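You operate a simulated robot arm through the tools that you are given. There is no shell and no other tool.

You run a simulated robot arm. Do the job below in one go: nothing can be reset, and whatever is moved stays where it is left.

## Task
Fetch the round paddle and stand it on the top of the crate stand. Take the small carton and leave it on the shelf of the steel-topped table. Take the long cream bar and leave it on the right end of the long bench. Take the coconut shaker and leave it on the drip tray. Put the gold tumbler on the top of the wooden table away on the bench top before the blender. Fetch the orange sweet from the top of the low table and set it on the blue-edged foil square. Put the small can marked "cream" from the top of the low table on the back of the glass counter top. Any order will do. Set down upright: round paddle, small carton, coconut shaker, gold tumbler, small can.

The check looks at the end state, three seconds after you hand in, the way a careful person would. Anything else that was tipped, shoved, dropped, spilled or broken makes it a failure.

## Robot
A 5-joint arm with a three-finger gripper on a trunk, on a base that moves. Base frame: it is fixed to the floor where the robot stands at the start and does not move with it; the origin is under the middle of the robot, x ahead of it, y to its left, z up; the surface under the hand at the start is at about z = 80. Lengths are in cm, angles in degrees, forces in N, time in s.
With the tool pointing down near the work surface it reaches from about 32 to 66 cm from the robot's upright axis, wherever it stands. Its first joint turns from -166.0 to 166.0 degrees. Places, roughly: back of the glass counter top [-470, -80, 110]; bench top before the blender (38x23 cm) [-466, -296, 84]; blue-edged foil square (6x6x1 cm) [-240, 210, 50]; coconut shaker [25, -450, 100]; drip tray (20x34x7 cm) [-140, -520, 90]; gold tumbler [-100, -525, 100]; long cream bar (4x18x3 cm) [0, -340, 90]; orange sweet (4x4x4 cm) [-200, 180, 50]; right end of the long bench [10, -520, 90]; round paddle (8x8x29 cm) [50, -20, 90]; shelf of the steel-topped table [70, 10, 30]; small can [-250, 200, 50]; small carton [0, -175, 50]; top of the crate stand [-20, -190, 50]. The tool tilts only in the upright plane through the base axis and itself; it spins freely about its own axis. Payload 1.37 kg.
The tool frame sits at the grasp point between the pads (the TCP): z along the fingers, y along the line on which they close. The tips reach 1.6 cm beyond it. The gripper opens to 10.1 cm; its body begins 8.2 cm behind the TCP.
Orientation is told as [roll, pitch, yaw] about the base's x, y, z axes, in that order, counted from this pose: with the fingers straight down and closing along the base's y, the tool's x points along the base's -x, its y along +y and its z along -z.

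## Interface
- The arm moves only by the tool apply_moves. Its argument "motion" is a list of rows, each a list of 3 entries, a list of its own where there are three numbers: the shift along the tool's x, y, z in units of 300 mm (1.0 is 300 mm), then the turn, a rotation vector about the tool's x, y, z in units of 180 degrees (1.0 is 180 degrees), then the closure, from 0 (fully open) to 1 (shut). In form: [[[x, y, z], [rx, ry, rz], claw], ...]. A call has 1 to 20 rows; each row is the pose to reach, as a shift and turn from the pose commanded when the call began, along the tool's axes at that moment. A call with a number of a shift or a turn outside -1 to 1 is refused whole. Rows are played at 5 a second. More than 5 cm and 8.6 degrees between two rows, or a gripper value outside its range, and nothing of the call is played. A pose out of reach is approached as far as the arm can. The call stops where the force on the tool passes 40 N (or 10 N more than at its start, if that is more) or the arm is blocked; 0.2 s more then pass. The fingers move at their own pace (about 4.5 cm/s each) and stop on an object; they squeeze with about 26 N. The grip force told is the motor's: it shows also when the fingers shut on nothing. Time passes only in rows, and 0.2 s behind the last, so rows that repeat a pose let the fingers close. The reply holds the time, the measured pose of the TCP, the force on the tool along the base axes, the opening and the grip force, in the units named above and with some noise, with the torque about the TCP (base axes, N m) and any sound that the robot's microphone picked up, and new pictures: "pictures" is both (left out), scene, wrist or none.
- Cameras (640 x 400 px; columns grow to the right, rows downward): "scene" is now at [1.25, 16.83, 151.58]; the picture's right is [-0.01, -1.00, 0.00], its down [-0.75, 0.01, -0.66] and it looks along [0.66, -0.01, -0.75] (base axes); focal length 288 px, centre (320, 200). "wrist" rides on the gripper at [7.2, 2, -10.4] in the tool frame; the picture's right is [-0.26, 0.96, 0.00], its down [-0.76, -0.21, -0.62] and it looks along [-0.60, -0.16, 0.78] (tool axes); focal length 265 px, centre (320, 200). There is no depth. A picture from a camera that has moved, and an enlarged one, comes with that camera's place and axes in the base frame and with its lens. The place of the scene camera against the robot may be out by one fixed shift of up to 1.8 cm in any direction.
- lift_body(by): slides the trunk up (or, below 0, down) by that many cm; the arm and the scene camera ride with it, the base frame stays. It gives what a move gives, with no picture.
- roll_base(legs): drives the robot by 1 to 6 legs, each [ahead, left, turn to the left] in cm, cm and degrees, along the robot's own axes; the way and the turn of a leg run together, so that a leg with both is an arc; at most 150 cm and 180 degrees a leg. The arm and the cameras ride along, it lands a little off, and it stops where it bumps. It gives what a move gives, and a new picture of the scene camera.
- aim_head(pan, tilt): turns the head with the scene camera to pan (to the left, within 155 degrees either way) and tilt (down, from -29 to 69), counted from straight ahead of the robot. It gives what a move gives, and a new picture of the scene camera.
- close_up(camera, box): a new picture of the part [left, top, right, bottom] of that camera's present view, enlarged. It takes no simulated time.
- sign_off(): hands the job in; it is judged then, once.

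Places have to be worked out from the pictures, the camera data and where the tool is seen. Open the gripper and draw the arm clear of the work before you hand the job in, unless the task says otherwise.

The tools are called as a command line: name --argument value ..., lists and objects as JSON in quotes. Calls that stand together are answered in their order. apply_moves: Moves the arm, as the interface text tells. Its arguments: {"type":"object","properties":{"motion":{"type":"array","items":{"type":"array"}},"pictures":{"type":"string","enum":["both","scene","wrist","none"]}},"required":["motion"]} The other tools are called the same way: lift_body (by) moves the trunk up or down; roll_base (legs) drives the base; aim_head (pan, tilt) turns the head that bears the scene camera; close_up (camera, box) takes an enlarged picture of a part of a camera's view; sign_off () hands the job in.

At the start:

```text
time: 0.0
position: [41.06, 7.59, 115.47]
orientation: [0.0, 0.0, -0.1]
ft_force: [-0.6, -0.8, 1.1]
moment: [-0.01, -0.02, -0.02]
gripper_width: 10.08
grip_force: 0.1
trunk travel left (down, up): [-45.0, 14.0]
robot x, y, heading: [-0.07, 0.11, 0.1]
head pan, tilt (commanded): [-0.5, 48.7]
```

scene: 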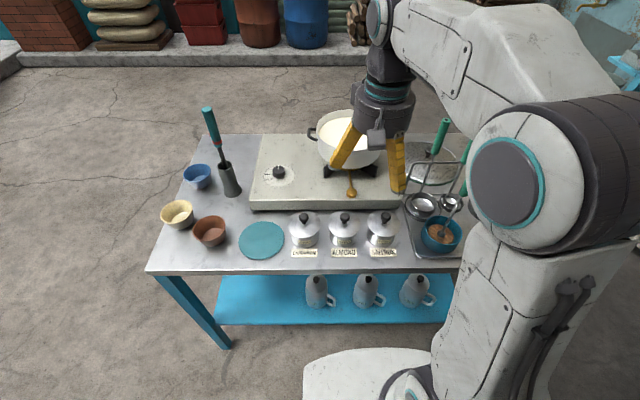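
wrist: 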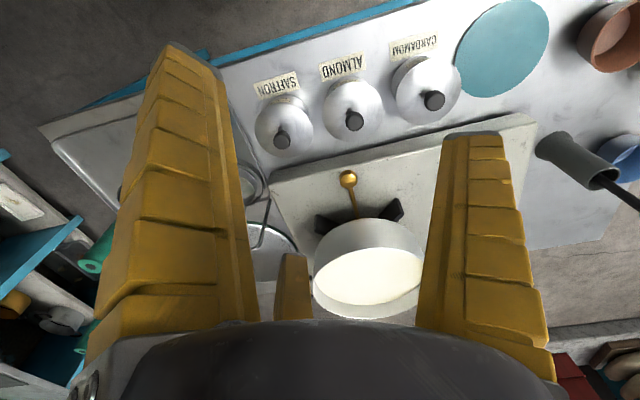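

The start pictures show the steel-topped table with a pot, jars, and a rack of green-handled tools at the right. I'll enlarge the right part of the scene and the shelf to find the paddle and free shelf space.

close_up --camera "scene" --box '[380, 100, 500, 280]'

close_up --camera "scene" --box '[140, 90, 460, 350]'

aim_head --pan -40 --tilt 40

```text
2.22 times, centred on (440, 190) of scene
camera zoom: at [1.25, 16.83, 151.58], right [-0.01, -1.0, 0.0], down [-0.75, 0.01, -0.66], along [0.66, -0.01, -0.75], focal length 640 px, centre (53, 222)
```

zoom: 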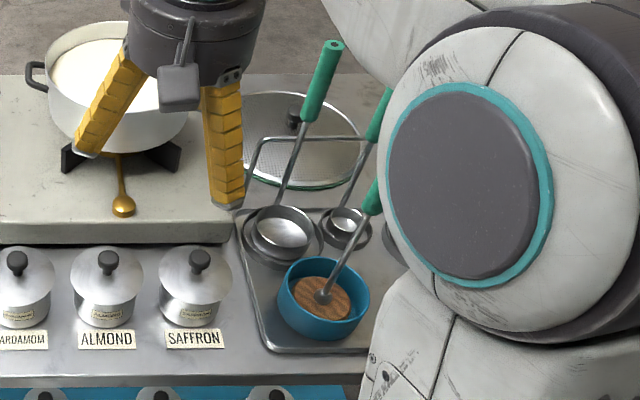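

```text
1.54 times, centred on (300, 220) of scene
camera zoom: at [1.25, 16.83, 151.58], right [-0.01, -1.0, 0.0], down [-0.75, 0.01, -0.66], along [0.66, -0.01, -0.75], focal length 443 px, centre (351, 169)
```

zoom: 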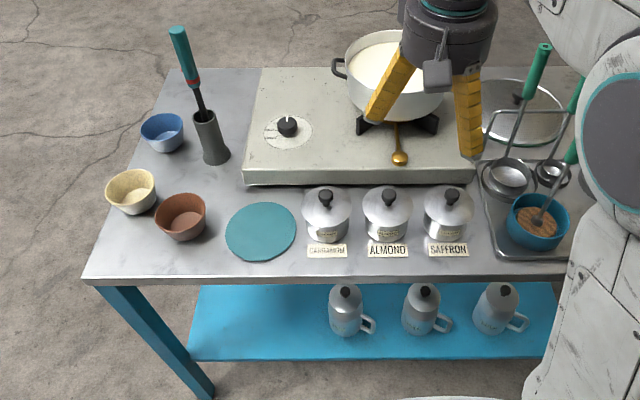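

```text
time: 1.1
position: [41.0, 7.42, 115.49]
orientation: [0.0, 0.0, 0.0]
ft_force: [-0.3, -0.3, -0.1]
moment: [0.01, -0.03, 0.01]
gripper_width: 10.07
grip_force: 0.1
trunk travel left (down, up): [-45.0, 14.0]
robot x, y, heading: [0.02, -0.27, 0.3]
head pan, tilt (commanded): [-40.0, 40.0]
camera scene: at [-0.06, 11.45, 152.81], right [-0.64, -0.77, 0.0], down [-0.49, 0.41, -0.77], along [0.59, -0.49, -0.64], focal length 288 px, centre (320, 200)
```

scene: 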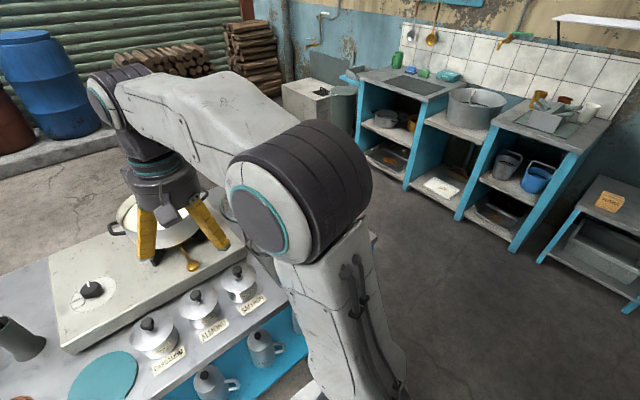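

Another view shows a blue shelving counter with the tiled wall to the right. I'll pan on to survey the rest of the room before planning.

aim_head --pan -80 --tilt 25

aim_head --pan -120 --tilt 20

aim_head --pan -155 --tilt 15

aim_head --pan 155 --tilt 15

aim_head --pan 110 --tilt 20

aim_head --pan 60 --tilt 20

```text
time: 2.1
position: [40.9, 7.6, 115.55]
orientation: [0.0, -0.1, -0.1]
ft_force: [0.5, 0.2, -0.3]
moment: [0.01, -0.05, -0.03]
gripper_width: 10.05
grip_force: 0.1
trunk travel left (down, up): [-45.0, 14.0]
robot x, y, heading: [-0.18, -0.15, -0.3]
head pan, tilt (commanded): [-80.0, 25.0]
camera scene: at [-4.97, 7.83, 155.14], right [-0.98, -0.17, 0.0], down [-0.07, 0.42, -0.91], along [0.16, -0.89, -0.42], focal length 288 px, centre (320, 200)
```

scene: 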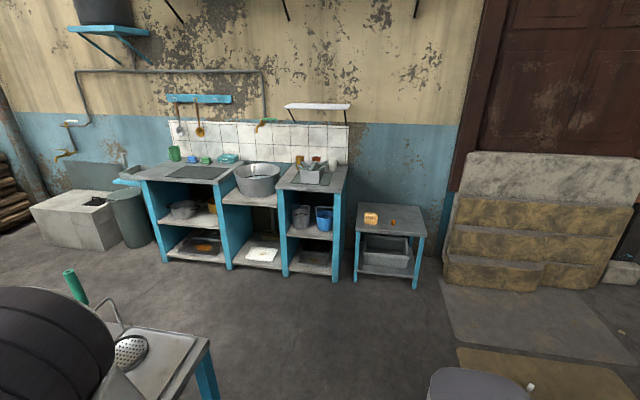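

```text
time: 3.2
position: [40.92, 7.52, 115.51]
orientation: [0.1, 0.0, 0.0]
ft_force: [-0.5, 0.4, 1.1]
moment: [0.0, 0.02, -0.01]
gripper_width: 10.05
grip_force: 0.1
trunk travel left (down, up): [-45.0, 14.0]
robot x, y, heading: [0.23, -0.24, 0.0]
head pan, tilt (commanded): [-120.0, 20.0]
camera scene: at [-11.22, 8.84, 155.96], right [-0.87, 0.5, 0.0], down [0.17, 0.3, -0.94], along [-0.47, -0.81, -0.34], focal length 288 px, centre (320, 200)
```

scene: 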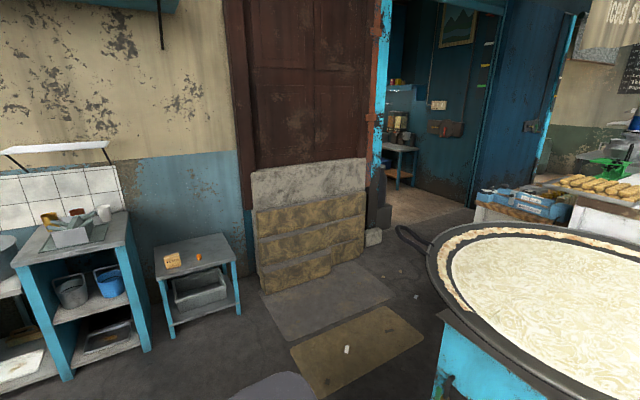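

```text
time: 4.2
position: [41.0, 7.5, 115.47]
orientation: [0.0, 0.1, 0.1]
ft_force: [0.0, 0.1, 0.1]
moment: [0.01, -0.01, -0.01]
gripper_width: 10.06
grip_force: 0.1
trunk travel left (down, up): [-45.0, 14.0]
robot x, y, heading: [-0.17, 0.15, -0.0]
head pan, tilt (commanded): [-154.7, 15.0]
camera scene: at [-15.01, 12.91, 156.77], right [-0.43, 0.9, 0.0], down [0.23, 0.11, -0.97], along [-0.87, -0.41, -0.26], focal length 288 px, centre (320, 200)
```

scene: 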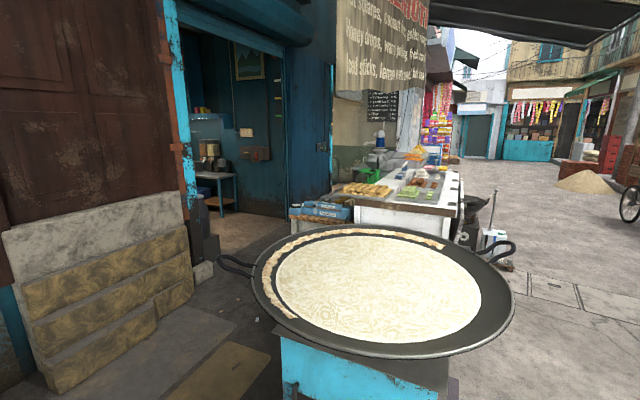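

```text
time: 8.4
position: [41.02, 7.51, 115.51]
orientation: [-0.1, 0.0, 0.0]
ft_force: [-0.6, 0.0, 0.3]
moment: [0.03, 0.0, 0.03]
gripper_width: 10.03
grip_force: 0.1
trunk travel left (down, up): [-45.0, 14.0]
robot x, y, heading: [0.41, 0.12, -0.1]
head pan, tilt (commanded): [154.7, 15.0]
camera scene: at [-15.02, 20.9, 156.77], right [0.43, 0.9, 0.0], down [0.23, -0.11, -0.97], along [-0.87, 0.41, -0.26], focal length 288 px, centre (320, 200)
```

scene: 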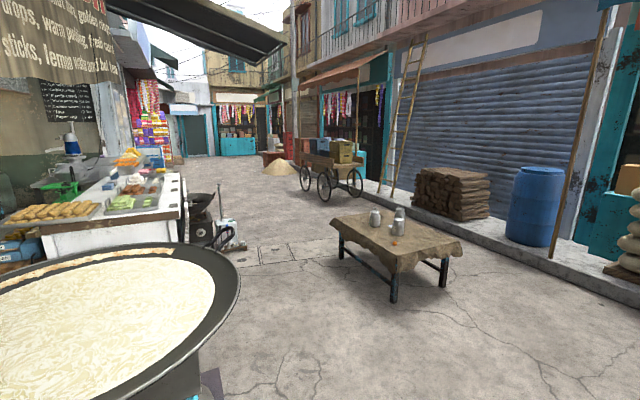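

```text
time: 9.5
position: [40.97, 7.53, 115.47]
orientation: [0.0, 0.0, 0.0]
ft_force: [0.4, 0.4, -0.1]
moment: [0.0, 0.02, 0.02]
gripper_width: 10.08
grip_force: 0.0
trunk travel left (down, up): [-45.0, 14.0]
robot x, y, heading: [0.22, -0.08, -0.1]
head pan, tilt (commanded): [110.0, 20.0]
camera scene: at [-9.77, 25.66, 155.96], right [0.94, 0.34, 0.0], down [0.12, -0.32, -0.94], along [-0.32, 0.88, -0.34], focal length 288 px, centre (320, 200)
```

scene: 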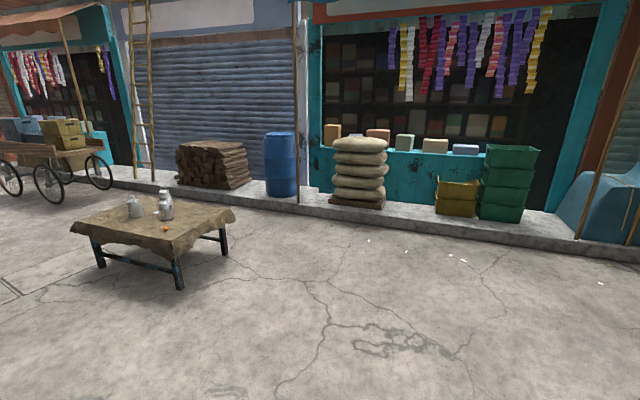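

```text
time: 10.7
position: [41.11, 7.5, 115.46]
orientation: [0.0, 0.0, 0.1]
ft_force: [1.5, -0.1, 0.0]
moment: [-0.02, 0.01, 0.0]
gripper_width: 10.04
grip_force: 0.0
trunk travel left (down, up): [-45.0, 14.0]
robot x, y, heading: [-0.25, 0.14, 0.0]
head pan, tilt (commanded): [60.0, 20.0]
camera scene: at [-1.92, 24.98, 155.96], right [0.87, -0.5, 0.0], down [-0.17, -0.3, -0.94], along [0.47, 0.81, -0.34], focal length 288 px, centre (320, 200)
```

scene: 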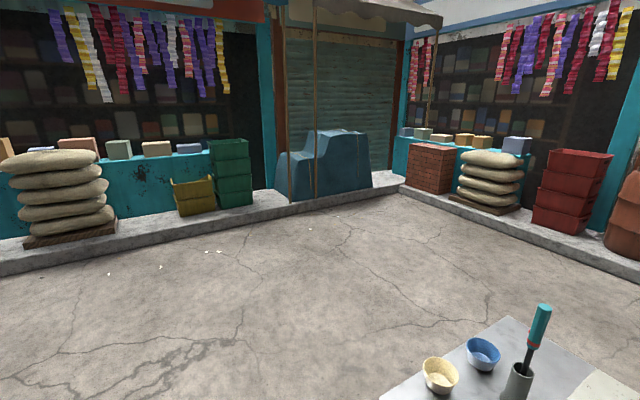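

The survey shows: the low cloth-covered table in the street, the sweet stall with the counter, the crate stand with the carton by the tiled wall, and a doorway into the inner room. I'll raise the hand and move it right over the rack to see the paddle with the wrist camera.

apply_moves --motion '[[[0, 0, -0.15], [0, 0, 0], 0], [[0, 0, -0.3], [0, 0, 0], 0], [[0, 0, -0.45], [0, 0, 0], 0], [[0, -0.15, -0.45], [0, 0, 0], 0], [[0, -0.3, -0.45], [0, 0, 0], 0], [[0, -0.45, -0.45], [0, 0, 0], 0], [[0, -0.6, -0.45], [0, 0, 0], 0], [[0, -0.75, -0.45], [0, 0, 0], 0]]' --pictures "wrist"

aim_head --pan 0 --tilt 50

```text
time: 12.5
position: [40.16, -14.63, 126.56]
orientation: [0.0, -0.1, 0.0]
ft_force: [0.0, 1.0, -0.2]
moment: [0.01, 0.02, 0.0]
gripper_width: 10.07
grip_force: 0.0
out of reach, approached as far as the arm can: row 3, 4, 5, 6, 7, 8
trunk travel left (down, up): [-45.0, 14.0]
robot x, y, heading: [-0.04, 0.15, -0.1]
head pan, tilt (commanded): [60.0, 20.0]
camera wrist: at [32.87, -12.61, 137.13], right [0.26, 0.96, 0.0], down [0.75, -0.21, 0.62], along [0.6, -0.16, -0.78], focal length 265 px, centre (320, 200)
```

wrist: 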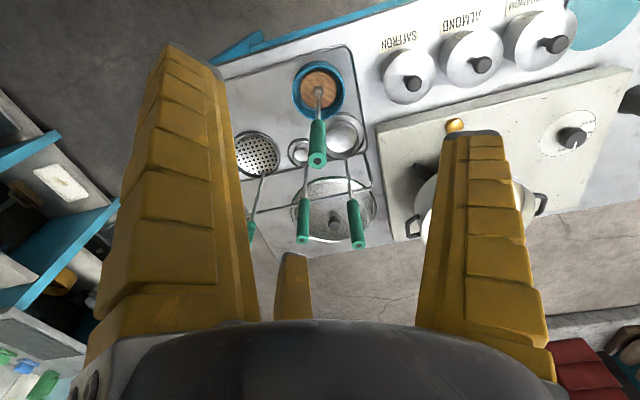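

```text
time: 13.8
position: [40.04, -14.48, 126.55]
orientation: [-0.1, -0.2, 0.0]
ft_force: [1.3, -0.3, -0.3]
moment: [0.0, 0.03, 0.0]
gripper_width: 10.08
grip_force: 0.2
trunk travel left (down, up): [-45.0, 14.0]
robot x, y, heading: [0.13, 0.24, -0.2]
head pan, tilt (commanded): [0.0, 50.0]
camera scene: at [1.13, 16.91, 151.4], right [0.0, -1.0, 0.0], down [-0.77, 0.0, -0.64], along [0.64, 0.0, -0.77], focal length 288 px, centre (320, 200)
```

scene: 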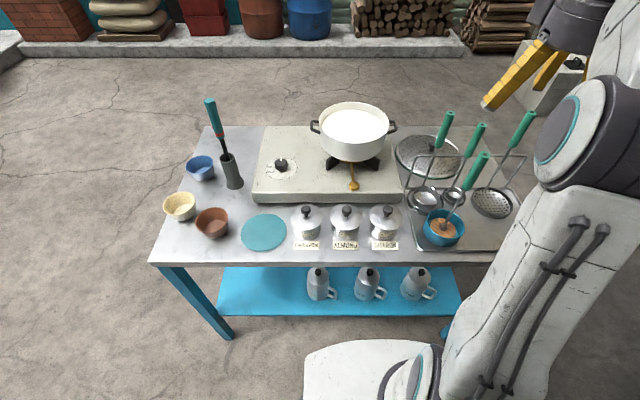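

close_up --camera "scene" --box '[380, 100, 540, 260]'

close_up --camera "wrist" --box '[220, 30, 400, 260]'

```text
2.50 times, centred on (460, 180) of scene
camera zoom: at [1.13, 16.91, 151.4], right [0.0, -1.0, 0.0], down [-0.77, 0.0, -0.64], along [0.64, 0.0, -0.77], focal length 720 px, centre (-30, 250)
```

zoom: 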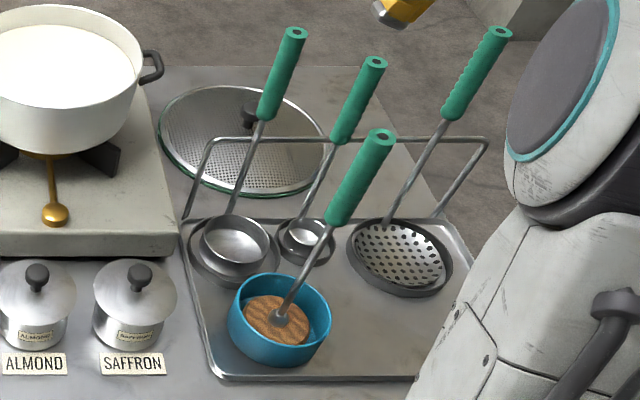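

```text
1.74 times, centred on (310, 145) of wrist
camera zoom: at [32.87, -12.46, 137.16], right [0.26, 0.96, 0.0], down [0.75, -0.21, 0.62], along [0.6, -0.17, -0.78], focal length 462 px, centre (337, 296)
```

zoom: 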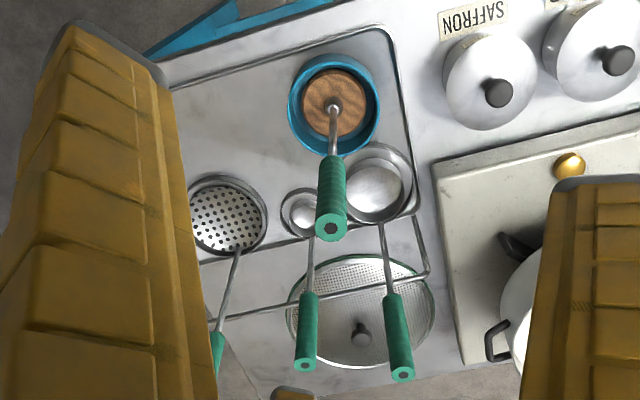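

The wrist and scene views agree: the round paddle (wooden disc, green handle) stands upright in the blue bowl at about (47.7, -17.1), handle top near z = 110.6. I move the open hand to hover above it and check again.

apply_moves --motion '[[[-0.084, -0.029, 0.094], [0, 0, 0], 0], [[-0.168, -0.058, 0.188], [0, 0, 0], 0], [[-0.253, -0.087, 0.283], [0, 0, 0], 0], [[-0.253, -0.087, 0.283], [0, 0, 0], 0]]'

```text
time: 14.8
position: [47.86, -17.18, 118.01]
orientation: [0.0, 0.1, 0.0]
ft_force: [1.1, -0.5, 0.3]
moment: [-0.04, -0.01, 0.02]
gripper_width: 10.06
grip_force: 0.0
trunk travel left (down, up): [-45.0, 14.0]
robot x, y, heading: [-0.06, 0.21, 0.1]
head pan, tilt (commanded): [0.0, 50.0]
camera scene: at [1.12, 16.91, 151.4], right [0.0, -1.0, 0.0], down [-0.77, 0.0, -0.64], along [0.64, 0.0, -0.77], focal length 288 px, centre (320, 200)
camera wrist: at [40.57, -15.11, 128.64], right [0.26, 0.96, 0.0], down [0.76, -0.21, 0.62], along [0.6, -0.16, -0.78], focal length 265 px, centre (320, 200)
```

scene: 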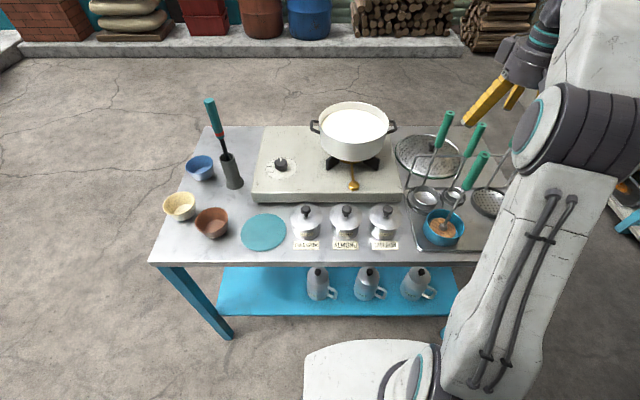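
wrist: 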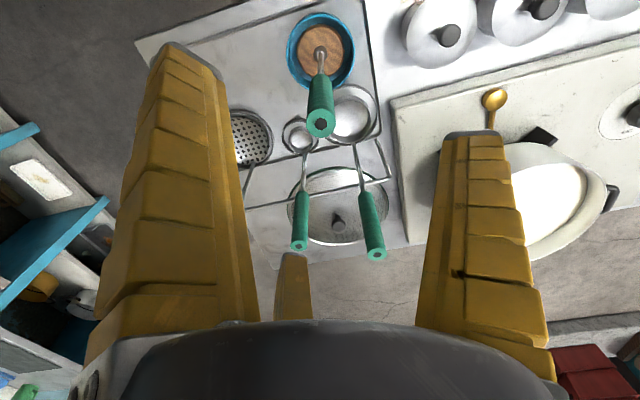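

The wrist view puts the handle axis at (47.6, -16.9), right under the TCP at (47.9, -17.2, 118). I descend 13.5 cm so the pads surround the green handle, then close on it.

apply_moves --motion '[[[0.005, 0.005, 0.12], [0, 0, 0], 0], [[0.008, 0.008, 0.24], [0, 0, 0], 0], [[0.008, 0.008, 0.36], [0, 0, 0], 0], [[0.008, 0.008, 0.45], [0, 0, 0], 0], [[0.008, 0.008, 0.45], [0, 0, 0], 0]]' --pictures "wrist"

apply_moves --motion '[[[0, 0, 0], [0, 0, 0], 1], [[0, 0, 0], [0, 0, 0], 1], [[0, 0, 0], [0, 0, 0], 1], [[0, 0, 0], [0, 0, 0], 1], [[0, 0, 0], [0, 0, 0], 1], [[0, 0, 0], [0, 0, 0], 1], [[0, 0, 0], [0, 0, 0], 1]]' --pictures "both"

```text
time: 16.0
position: [47.48, -16.96, 104.7]
orientation: [0.0, -0.1, 0.0]
ft_force: [1.2, -0.3, -0.1]
moment: [0.01, 0.02, 0.0]
gripper_width: 10.08
grip_force: 0.0
trunk travel left (down, up): [-45.0, 14.0]
robot x, y, heading: [-0.08, -0.33, -0.1]
head pan, tilt (commanded): [0.0, 50.0]
camera wrist: at [40.23, -14.84, 115.26], right [0.26, 0.96, 0.0], down [0.76, -0.21, 0.62], along [0.6, -0.16, -0.78], focal length 265 px, centre (320, 200)
```

wrist: 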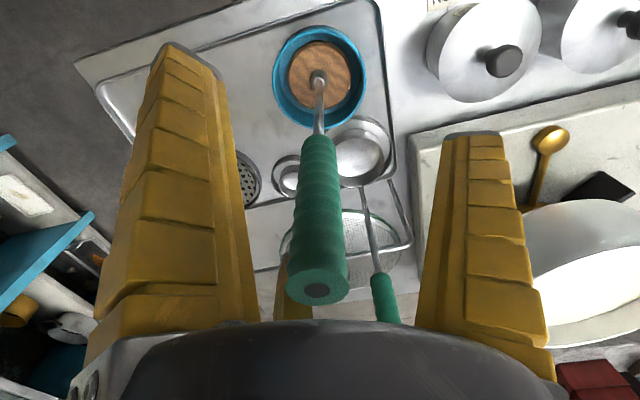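

```text
time: 17.6
position: [47.45, -16.87, 104.87]
orientation: [0.0, -0.2, -0.1]
ft_force: [0.5, -0.3, 6.6]
moment: [0.07, 0.06, 0.01]
gripper_width: 1.63
grip_force: 25.9
trunk travel left (down, up): [-45.0, 14.0]
robot x, y, heading: [-0.03, -0.36, -0.2]
head pan, tilt (commanded): [0.0, 50.0]
camera scene: at [1.09, 16.91, 151.41], right [0.0, -1.0, 0.0], down [-0.77, 0.0, -0.64], along [0.64, 0.0, -0.77], focal length 288 px, centre (320, 200)
camera wrist: at [40.21, -14.84, 115.36], right [0.26, 0.96, 0.0], down [0.75, -0.21, 0.62], along [0.6, -0.16, -0.78], focal length 265 px, centre (320, 200)
```

scene: 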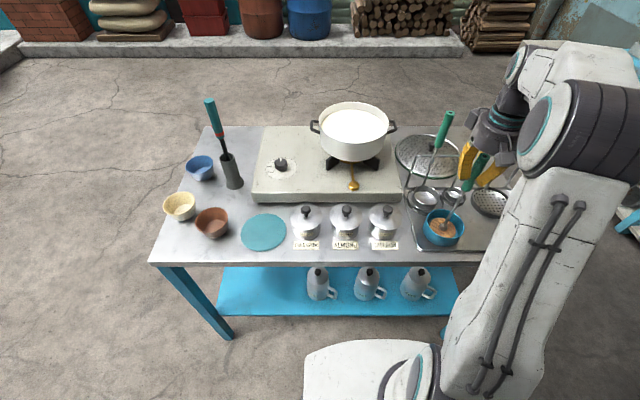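
wrist: 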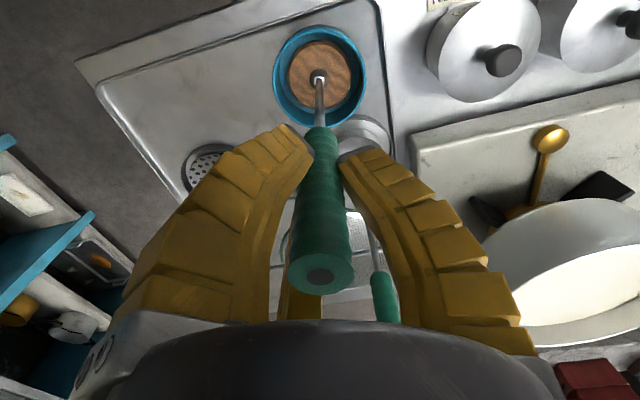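

The grip holds the handle (width 1.6, grip 25.9 N). I lift it straight up 12 cm out of the bowl.

apply_moves --motion '[[[0, 0, -0.05], [0, 0, 0], 1], [[0, 0, -0.15], [0, 0, 0], 1], [[0, 0, -0.25], [0, 0, 0], 1], [[0, 0, -0.35], [0, 0, 0], 1], [[0, 0, -0.42], [0, 0, 0], 1], [[0, 0, -0.42], [0, 0, 0], 1]]' --pictures "both"

```text
time: 19.0
position: [47.21, -16.87, 117.18]
orientation: [0.0, -0.1, 0.0]
ft_force: [-0.1, 0.3, -2.6]
moment: [-0.02, 0.02, 0.0]
gripper_width: 1.4
grip_force: 26.5
trunk travel left (down, up): [-45.0, 14.0]
robot x, y, heading: [-0.27, 0.43, 0.2]
head pan, tilt (commanded): [0.0, 50.0]
camera scene: at [1.15, 16.89, 151.4], right [0.0, -1.0, 0.0], down [-0.77, 0.0, -0.64], along [0.64, 0.0, -0.77], focal length 288 px, centre (320, 200)
camera wrist: at [40.02, -14.86, 127.72], right [0.26, 0.96, 0.0], down [0.76, -0.21, 0.62], along [0.6, -0.16, -0.78], focal length 265 px, centre (320, 200)
```

scene: 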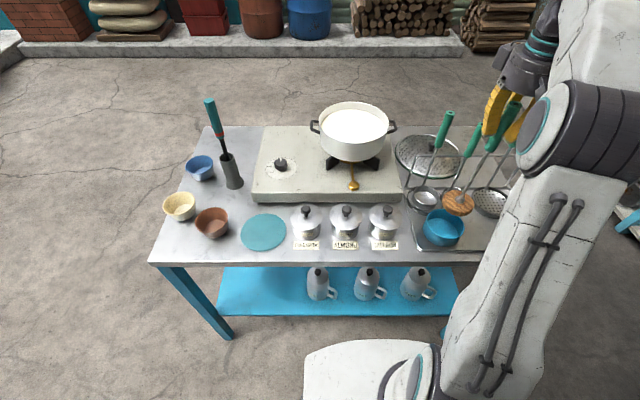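
wrist: 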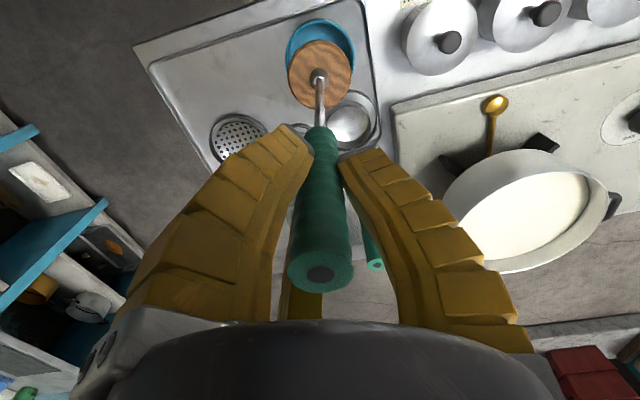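

The paddle is free of the bowl (about 2.6 N). I draw it back toward the robot, over the table edge, before driving.

apply_moves --motion '[[[0.1, 0, 0], [0, 0, 0], 1], [[0.2, 0, 0], [0, 0, 0], 1], [[0.3, 0, 0], [0, 0, 0], 1], [[0.36, 0, 0], [0, 0, 0], 1], [[0.36, 0, 0], [0, 0, 0], 1]]' --pictures "none"

roll_base --legs '[[-22, 0, 0]]'

aim_head --pan -60 --tilt 55

```text
time: 20.2
position: [36.45, -16.88, 117.4]
orientation: [-0.1, 0.0, 0.0]
ft_force: [-0.1, 0.0, -3.4]
moment: [0.0, 0.03, 0.0]
gripper_width: 1.37
grip_force: 26.4
trunk travel left (down, up): [-45.0, 14.0]
robot x, y, heading: [0.01, 0.02, 0.0]
head pan, tilt (commanded): [0.0, 50.0]
```

```text
time: 21.9
position: [14.34, -16.84, 117.43]
orientation: [0.0, 0.1, -0.1]
ft_force: [-0.1, 0.7, -2.8]
moment: [0.04, -0.02, -0.01]
gripper_width: 1.37
grip_force: 26.6
trunk travel left (down, up): [-45.0, 14.0]
robot x, y, heading: [-22.05, 0.24, 0.0]
head pan, tilt (commanded): [0.0, 50.0]
camera scene: at [-20.79, 16.91, 151.4], right [0.0, -1.0, 0.0], down [-0.77, 0.0, -0.64], along [0.64, 0.0, -0.77], focal length 288 px, centre (320, 200)
```

scene: 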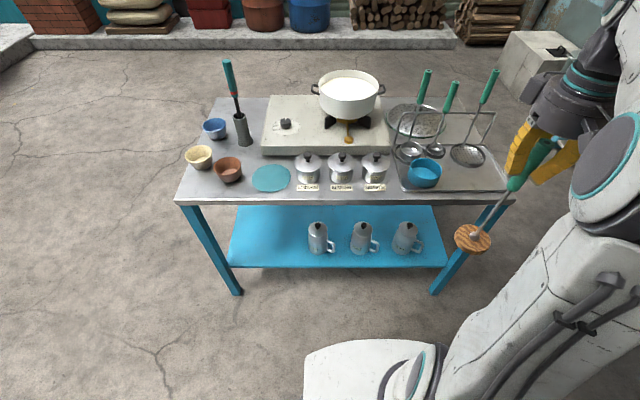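

```text
time: 23.2
position: [14.6, -16.89, 117.35]
orientation: [0.1, 0.1, -0.1]
ft_force: [0.5, 0.2, -3.0]
moment: [0.02, -0.02, 0.02]
gripper_width: 1.38
grip_force: 26.1
trunk travel left (down, up): [-45.0, 14.0]
robot x, y, heading: [-22.11, -0.01, -0.1]
head pan, tilt (commanded): [-60.0, 55.0]
camera scene: at [-24.8, 10.68, 150.75], right [-0.87, -0.5, 0.0], down [-0.41, 0.71, -0.57], along [0.29, -0.5, -0.82], focal length 288 px, centre (320, 200)
```

scene: 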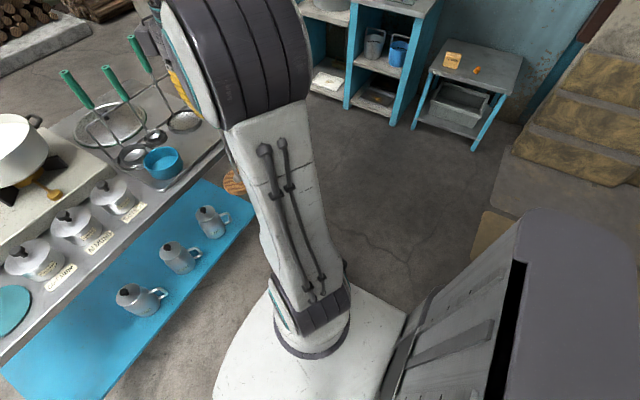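

The paddle hangs cleanly, and the crate stand with the orange carton is in view. I'll enlarge the stand to see what is on its top before driving there.

close_up --camera "scene" --box '[400, 30, 540, 160]'

roll_base --legs '[[0, 0, -90], [60, 0, 0]]'

aim_head --pan 0 --tilt 45

```text
3.08 times, centred on (470, 95) of scene
camera zoom: at [-24.8, 10.68, 150.75], right [-0.87, -0.5, 0.0], down [-0.41, 0.71, -0.57], along [0.29, -0.5, -0.82], focal length 887 px, centre (-142, 523)
```

zoom: 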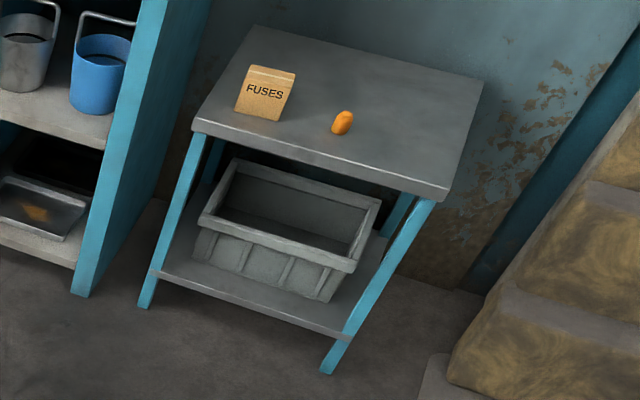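

```text
time: 30.4
position: [-37.12, -96.07, 117.3]
orientation: [0.0, 0.1, -88.9]
ft_force: [-1.0, 0.2, -2.6]
moment: [0.02, 0.01, 0.03]
gripper_width: 1.37
grip_force: 25.9
trunk travel left (down, up): [-45.0, 14.0]
robot x, y, heading: [-20.88, -59.44, -88.8]
head pan, tilt (commanded): [-60.0, 55.0]
camera scene: at [-10.47, -57.38, 150.75], right [-0.52, 0.86, 0.0], down [0.7, 0.42, -0.57], along [-0.49, -0.3, -0.82], focal length 288 px, centre (320, 200)
```

scene: 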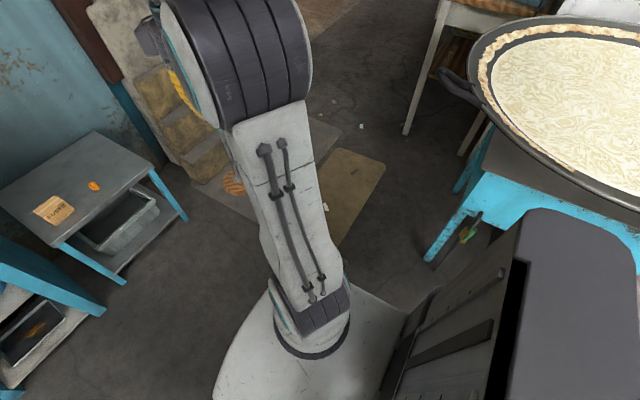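

```text
time: 31.6
position: [-37.18, -96.2, 117.22]
orientation: [0.1, 0.0, -88.8]
ft_force: [1.0, 0.9, -2.4]
moment: [0.02, -0.02, -0.04]
gripper_width: 1.36
grip_force: 25.8
trunk travel left (down, up): [-45.0, 14.0]
robot x, y, heading: [-20.94, -59.38, -88.5]
head pan, tilt (commanded): [0.0, 45.0]
camera scene: at [-4.14, -61.74, 152.09], right [-1.0, -0.02, 0.0], down [-0.01, 0.71, -0.71], along [0.01, -0.71, -0.71], focal length 288 px, centre (320, 200)
```

scene: 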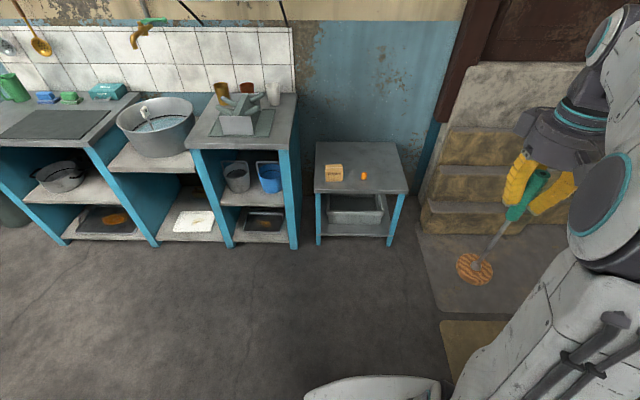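

The stand top spans about x -48 to 0, y -169 to -215 at z ≈ 50, with the FUSES carton near (-9, -180) and an orange item near (-27, -183). I drive closer and look down to judge the clearance.

roll_base --legs '[[55, 0, 0]]'

aim_head --pan -10 --tilt 60

```text
time: 34.8
position: [-35.66, -151.08, 117.31]
orientation: [0.1, -0.1, -88.6]
ft_force: [0.2, -0.4, -2.6]
moment: [0.02, 0.0, -0.01]
gripper_width: 1.38
grip_force: 26.5
trunk travel left (down, up): [-45.0, 14.0]
robot x, y, heading: [-19.37, -114.01, -88.4]
head pan, tilt (commanded): [0.0, 45.0]
camera scene: at [-2.83, -116.52, 152.09], right [-1.0, -0.03, 0.0], down [-0.02, 0.71, -0.71], along [0.02, -0.71, -0.71], focal length 288 px, centre (320, 200)
```

scene: 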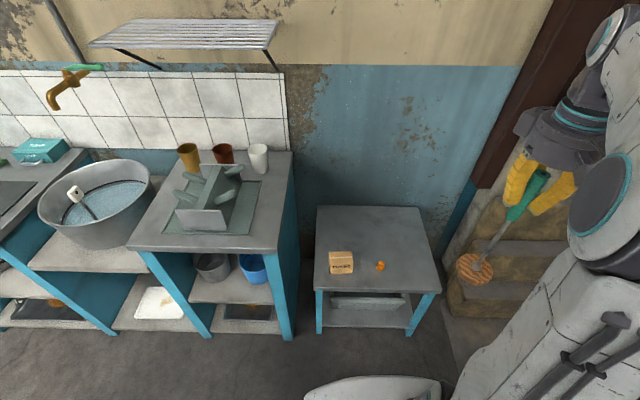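

```text
time: 35.6
position: [-35.6, -151.0, 117.39]
orientation: [0.0, -0.1, -88.5]
ft_force: [-0.5, -0.1, -3.0]
moment: [-0.01, -0.03, 0.0]
gripper_width: 1.38
grip_force: 26.1
trunk travel left (down, up): [-45.0, 14.0]
robot x, y, heading: [-20.0, -114.38, -88.4]
head pan, tilt (commanded): [-10.0, 60.0]
camera scene: at [-4.02, -114.94, 150.15], right [-0.99, 0.15, 0.0], down [0.13, 0.86, -0.5], along [-0.07, -0.5, -0.87], focal length 288 px, centre (320, 200)
```

scene: 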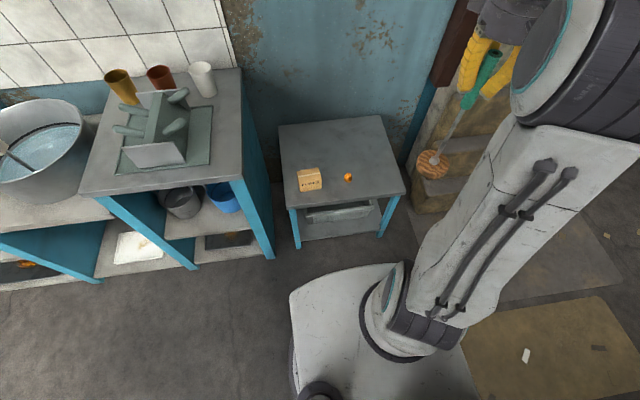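

The white base plate's height matters for clearance. I lower the trunk a bit and look again to see whether the plate rides with it.

lift_body --by -15

aim_head --pan -10 --tilt 61

```text
time: 37.3
position: [-35.6, -151.03, 102.34]
orientation: [0.0, 0.0, -88.5]
ft_force: [0.7, 0.2, -2.9]
moment: [0.0, -0.04, 0.02]
gripper_width: 1.37
grip_force: 25.5
trunk travel left (down, up): [-30.0, 29.0]
robot x, y, heading: [-19.52, -114.01, -88.6]
head pan, tilt (commanded): [-10.0, 60.0]
```

```text
time: 37.9
position: [-35.6, -150.95, 102.3]
orientation: [0.0, -0.1, -88.6]
ft_force: [0.2, -0.3, -3.0]
moment: [0.01, 0.0, -0.04]
gripper_width: 1.36
grip_force: 26.1
trunk travel left (down, up): [-30.0, 29.0]
robot x, y, heading: [-19.77, -114.28, -88.8]
head pan, tilt (commanded): [-10.0, 61.0]
camera scene: at [-4.01, -114.82, 135.03], right [-0.99, 0.15, 0.0], down [0.13, 0.87, -0.48], along [-0.07, -0.48, -0.87], focal length 288 px, centre (320, 200)
```

scene: 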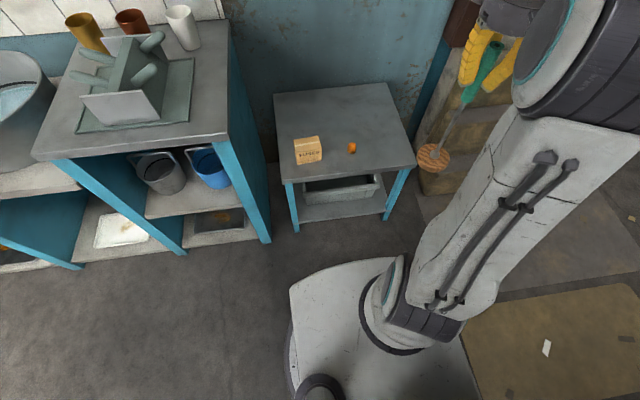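

close_up --camera "scene" --box '[240, 230, 480, 400]'

```text
2.35 times, centred on (360, 315) of scene
camera zoom: at [-4.01, -114.82, 135.03], right [-0.99, 0.15, 0.0], down [0.13, 0.87, -0.48], along [-0.07, -0.48, -0.87], focal length 678 px, centre (226, -71)
```

zoom: 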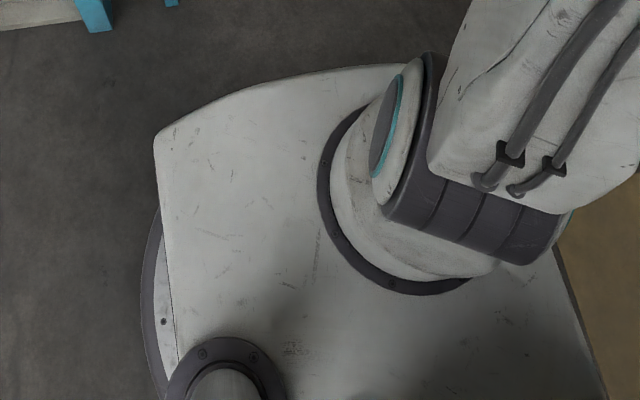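

The plate rides with the trunk; the round base beneath has a radius of about 30 cm. I drive 15 cm further, leaving about 9 cm to the stand's front.

roll_base --legs '[[15, 0, 0]]'

aim_head --pan -10 --tilt 55

close_up --camera "scene" --box '[240, 50, 480, 250]'

```text
time: 39.3
position: [-35.14, -166.07, 102.21]
orientation: [0.1, 0.0, -88.3]
ft_force: [-0.2, -0.5, -2.3]
moment: [0.01, 0.03, 0.0]
gripper_width: 1.4
grip_force: 26.4
trunk travel left (down, up): [-30.0, 29.0]
robot x, y, heading: [-19.51, -129.46, -88.6]
head pan, tilt (commanded): [-10.0, 61.0]
camera scene: at [-3.58, -129.84, 135.03], right [-0.99, 0.14, 0.0], down [0.13, 0.87, -0.48], along [-0.07, -0.48, -0.87], focal length 288 px, centre (320, 200)
```

scene: 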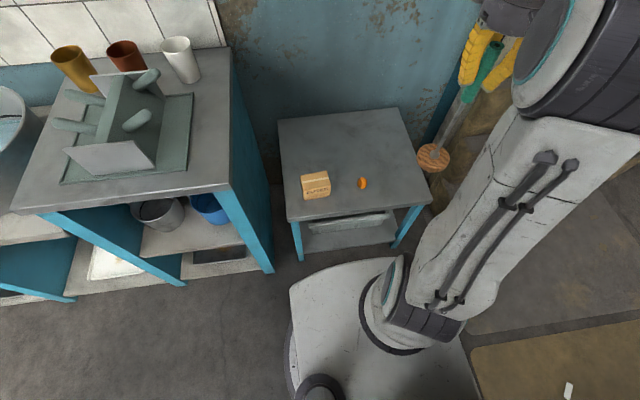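

```text
time: 40.0
position: [-35.09, -166.08, 102.34]
orientation: [0.0, 0.0, -88.3]
ft_force: [0.9, -0.1, -1.5]
moment: [0.01, 0.01, 0.0]
gripper_width: 1.38
grip_force: 25.9
trunk travel left (down, up): [-30.0, 29.0]
robot x, y, heading: [-19.47, -129.37, -88.4]
head pan, tilt (commanded): [-10.0, 55.0]
camera scene: at [-3.67, -130.46, 135.74], right [-0.99, 0.14, 0.0], down [0.12, 0.81, -0.57], along [-0.08, -0.57, -0.82], focal length 288 px, centre (320, 200)
```

scene: 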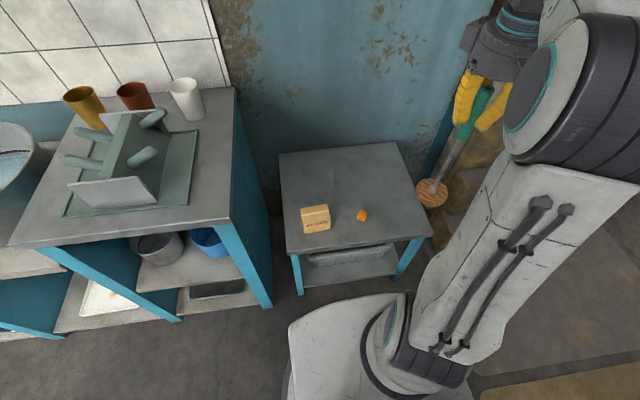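

```text
2.00 times, centred on (360, 150) of scene
camera zoom: at [-3.67, -130.46, 135.74], right [-0.99, 0.14, 0.0], down [0.12, 0.81, -0.57], along [-0.08, -0.57, -0.82], focal length 576 px, centre (240, 300)
```

zoom: 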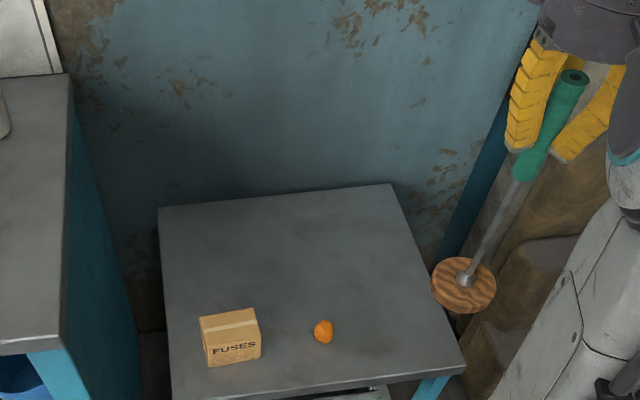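

Scene estimates: orange item ≈ (-25, -180), carton front at y ≈ -177.5 spanning x -4.5 to -13.8, about 9.6 tall and ~4 deep. I carry the paddle over the free right part of the stand to about (-37, -184), still high.

apply_moves --motion '[[[-0.15, -0.02, 0], [0, 0, 0], 1], [[-0.3, -0.04, 0], [0, 0, 0], 1], [[-0.45, -0.06, 0], [0, 0, 0], 1], [[-0.597, -0.081, 0], [0, 0, 0], 1], [[-0.597, -0.081, 0.15], [0, 0, 0], 1], [[-0.597, -0.081, 0.3], [0, 0, 0], 1], [[-0.597, -0.081, 0.45], [0, 0, 0], 1], [[-0.597, -0.081, 0.6], [0, 0, 0], 1], [[-0.597, -0.081, 0.75], [0, 0, 0], 1], [[-0.597, -0.081, 0.75], [0, 0, 0], 1]]' --pictures "both"

```text
time: 42.2
position: [-36.97, -183.99, 79.62]
orientation: [0.1, 0.0, -88.3]
ft_force: [0.4, 0.0, -3.7]
moment: [-0.05, -0.01, 0.04]
gripper_width: 1.41
grip_force: 26.2
out of reach, approached as far as the arm can: row 4, 5
trunk travel left (down, up): [-30.0, 29.0]
robot x, y, heading: [-19.44, -129.15, -88.0]
head pan, tilt (commanded): [-10.0, 55.0]
camera scene: at [-3.68, -130.49, 135.75], right [-0.99, 0.14, 0.0], down [0.12, 0.81, -0.57], along [-0.08, -0.57, -0.82], focal length 288 px, centre (320, 200)
camera wrist: at [-35.2, -176.56, 90.19], right [0.97, -0.24, 0.0], down [-0.18, -0.76, 0.62], along [-0.15, -0.6, -0.78], focal length 265 px, centre (320, 200)
```

scene: 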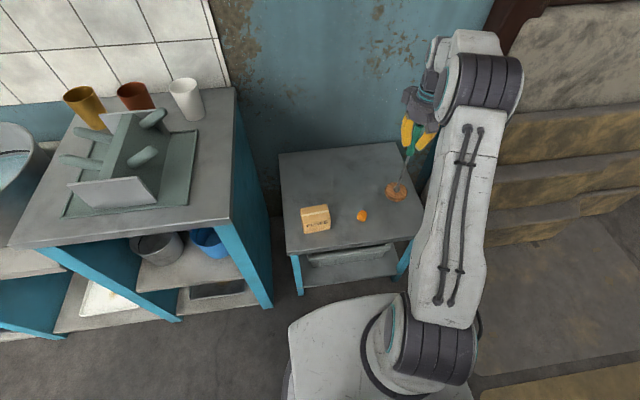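
wrist: 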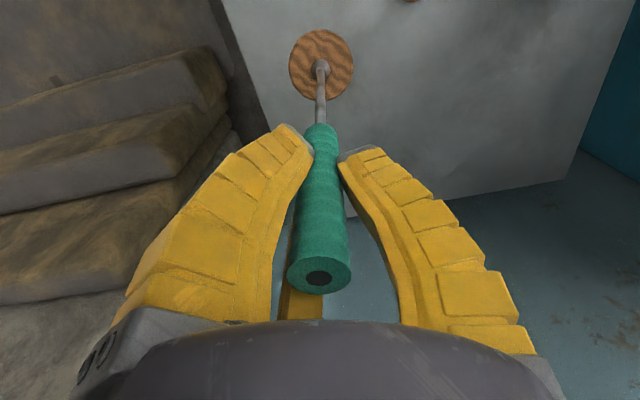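

The paddle is at (-37, -184) with its base about 6 cm above the stand. I lower it gently and watch the force.

apply_moves --motion '[[[0, 0, 0.05], [0, 0, 0], 1], [[0, 0, 0.1], [0, 0, 0], 1], [[0, 0, 0.15], [0, 0, 0], 1], [[0, 0, 0.17], [0, 0, 0], 1]]' --pictures "scene"

close_up --camera "scene" --box '[350, 90, 450, 240]'

```text
time: 43.2
position: [-36.75, -184.12, 74.82]
orientation: [-0.1, 0.0, -88.3]
ft_force: [-0.1, 0.9, -2.4]
moment: [-0.04, 0.0, -0.04]
gripper_width: 1.42
grip_force: 25.7
trunk travel left (down, up): [-30.0, 29.0]
robot x, y, heading: [-19.46, -129.25, -88.4]
head pan, tilt (commanded): [-10.0, 55.0]
camera scene: at [-3.68, -130.48, 135.75], right [-0.99, 0.14, 0.0], down [0.12, 0.81, -0.57], along [-0.08, -0.57, -0.82], focal length 288 px, centre (320, 200)
```

scene: 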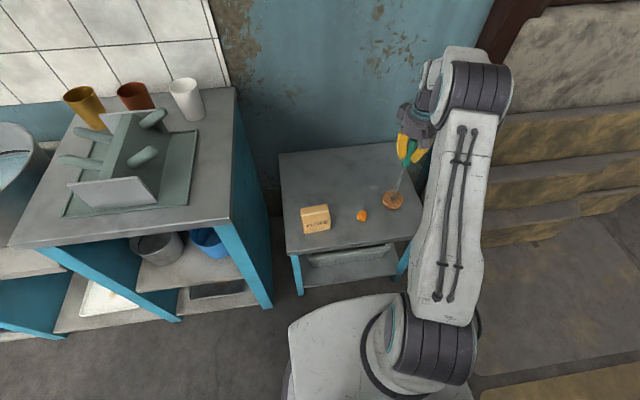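

```text
2.67 times, centred on (400, 165) of scene
camera zoom: at [-3.68, -130.48, 135.75], right [-0.99, 0.14, 0.0], down [0.12, 0.81, -0.57], along [-0.08, -0.57, -0.82], focal length 768 px, centre (107, 293)
```

zoom: 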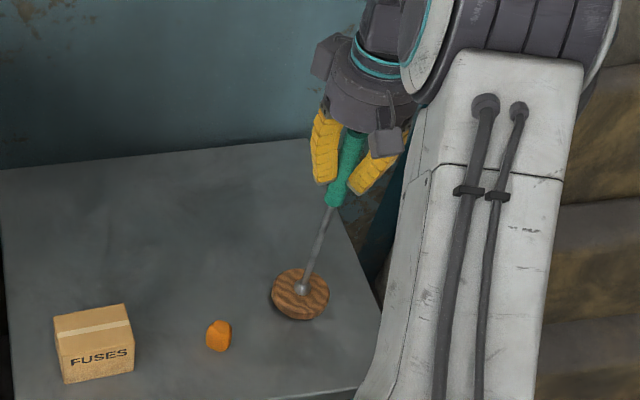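

Still free, about 2 cm above the surface. I continue down in small steps until contact shows in the force.

apply_moves --motion '[[[0, 0, 0.015], [0, 0, 0], 1], [[0, 0, 0.03], [0, 0, 0], 1], [[0, 0, 0.04], [0, 0, 0], 1]]' --pictures "none"

apply_moves --motion '[[[0, 0, 0.01], [0, 0, 0], 1], [[0, 0, 0.02], [0, 0, 0], 1]]' --pictures "none"

```text
time: 44.0
position: [-36.84, -184.05, 73.8]
orientation: [-0.1, -0.3, -88.3]
ft_force: [1.8, 2.3, 16.9]
moment: [0.06, -0.16, 0.06]
gripper_width: 2.01
grip_force: 26.3
trunk travel left (down, up): [-30.0, 29.0]
robot x, y, heading: [-19.65, -129.03, -88.4]
head pan, tilt (commanded): [-10.0, 55.0]
```

```text
time: 44.6
position: [-36.97, -183.97, 73.15]
orientation: [-0.1, -0.3, -88.3]
ft_force: [2.1, 4.0, 24.0]
moment: [0.01, 0.01, 0.03]
gripper_width: 2.66
grip_force: 26.0
trunk travel left (down, up): [-30.0, 29.0]
robot x, y, heading: [-19.07, -129.02, -88.2]
head pan, tilt (commanded): [-10.0, 55.0]
```

Contact with the stand is confirmed (z-force 24 N). I open the fingers, then rise straight up from the handle.

apply_moves --motion '[[[0, 0, -0.01], [0, 0, 0], 0.9], [[0, 0, -0.01], [0, 0, 0], 0.5], [[0, 0, -0.01], [0, 0, 0], 0], [[0, 0, -0.01], [0, 0, 0], 0], [[0, 0, -0.01], [0, 0, 0], 0], [[0, 0, -0.01], [0, 0, 0], 0], [[0, 0, -0.01], [0, 0, 0], 0]]' --pictures "wrist"

```text
time: 46.2
position: [-36.91, -184.1, 73.28]
orientation: [0.0, 0.0, -88.3]
ft_force: [0.5, 0.9, -0.2]
moment: [0.02, 0.03, 0.02]
gripper_width: 10.05
grip_force: 0.0
trunk travel left (down, up): [-30.0, 29.0]
robot x, y, heading: [-19.45, -129.17, -87.9]
head pan, tilt (commanded): [-10.0, 55.0]
camera wrist: at [-35.24, -176.73, 83.76], right [0.97, -0.24, 0.0], down [-0.18, -0.76, 0.62], along [-0.15, -0.6, -0.78], focal length 265 px, centre (320, 200)
```

wrist: 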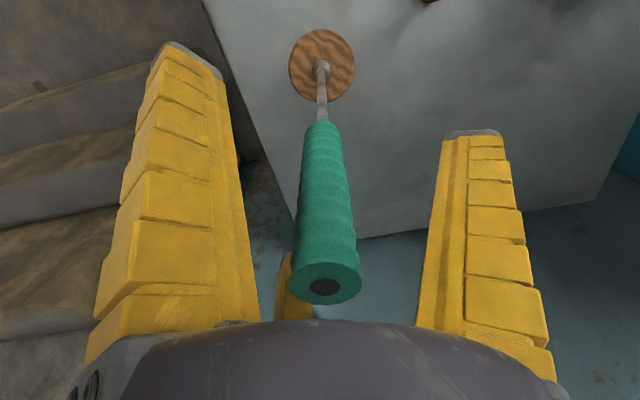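

The paddle stands by itself on the stand with the fingers open. I rise clear of its handle, then spin the hand a quarter turn while moving above the carton.

apply_moves --motion '[[[0, 0, -0.14], [0, 0, 0], 0], [[0, 0, -0.28], [0, 0, 0], 0], [[0, 0, -0.42], [0, 0, 0], 0], [[0, 0, -0.56], [0, 0, 0], 0], [[0, 0, -0.68], [0, 0, 0], 0], [[0, 0, -0.68], [0, 0, 0], 0]]' --pictures "both"

```text
time: 47.6
position: [-36.92, -184.19, 93.6]
orientation: [0.1, 0.0, -88.3]
ft_force: [0.7, 0.5, -0.4]
moment: [0.03, -0.02, 0.01]
gripper_width: 10.05
grip_force: 0.0
trunk travel left (down, up): [-30.0, 29.0]
robot x, y, heading: [-19.6, -129.1, -88.7]
head pan, tilt (commanded): [-10.0, 55.0]
camera scene: at [-3.67, -130.44, 135.75], right [-0.99, 0.14, 0.0], down [0.12, 0.81, -0.57], along [-0.08, -0.57, -0.82], focal length 288 px, centre (320, 200)
camera wrist: at [-35.33, -176.78, 104.13], right [0.97, -0.24, 0.0], down [-0.18, -0.76, 0.62], along [-0.15, -0.6, -0.78], focal length 265 px, centre (320, 200)
```

scene: 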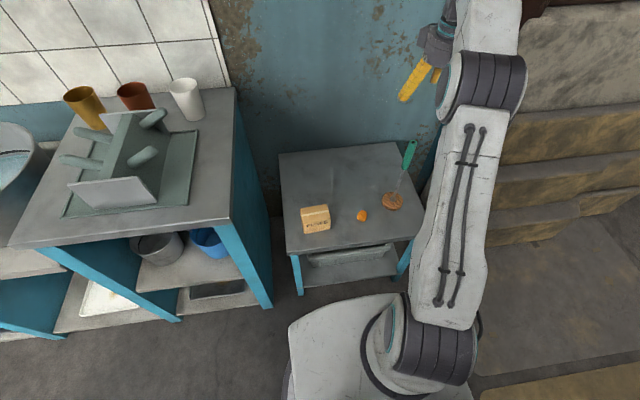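
wrist: 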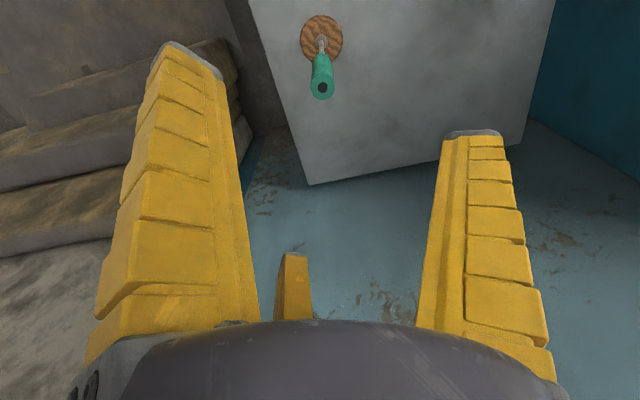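

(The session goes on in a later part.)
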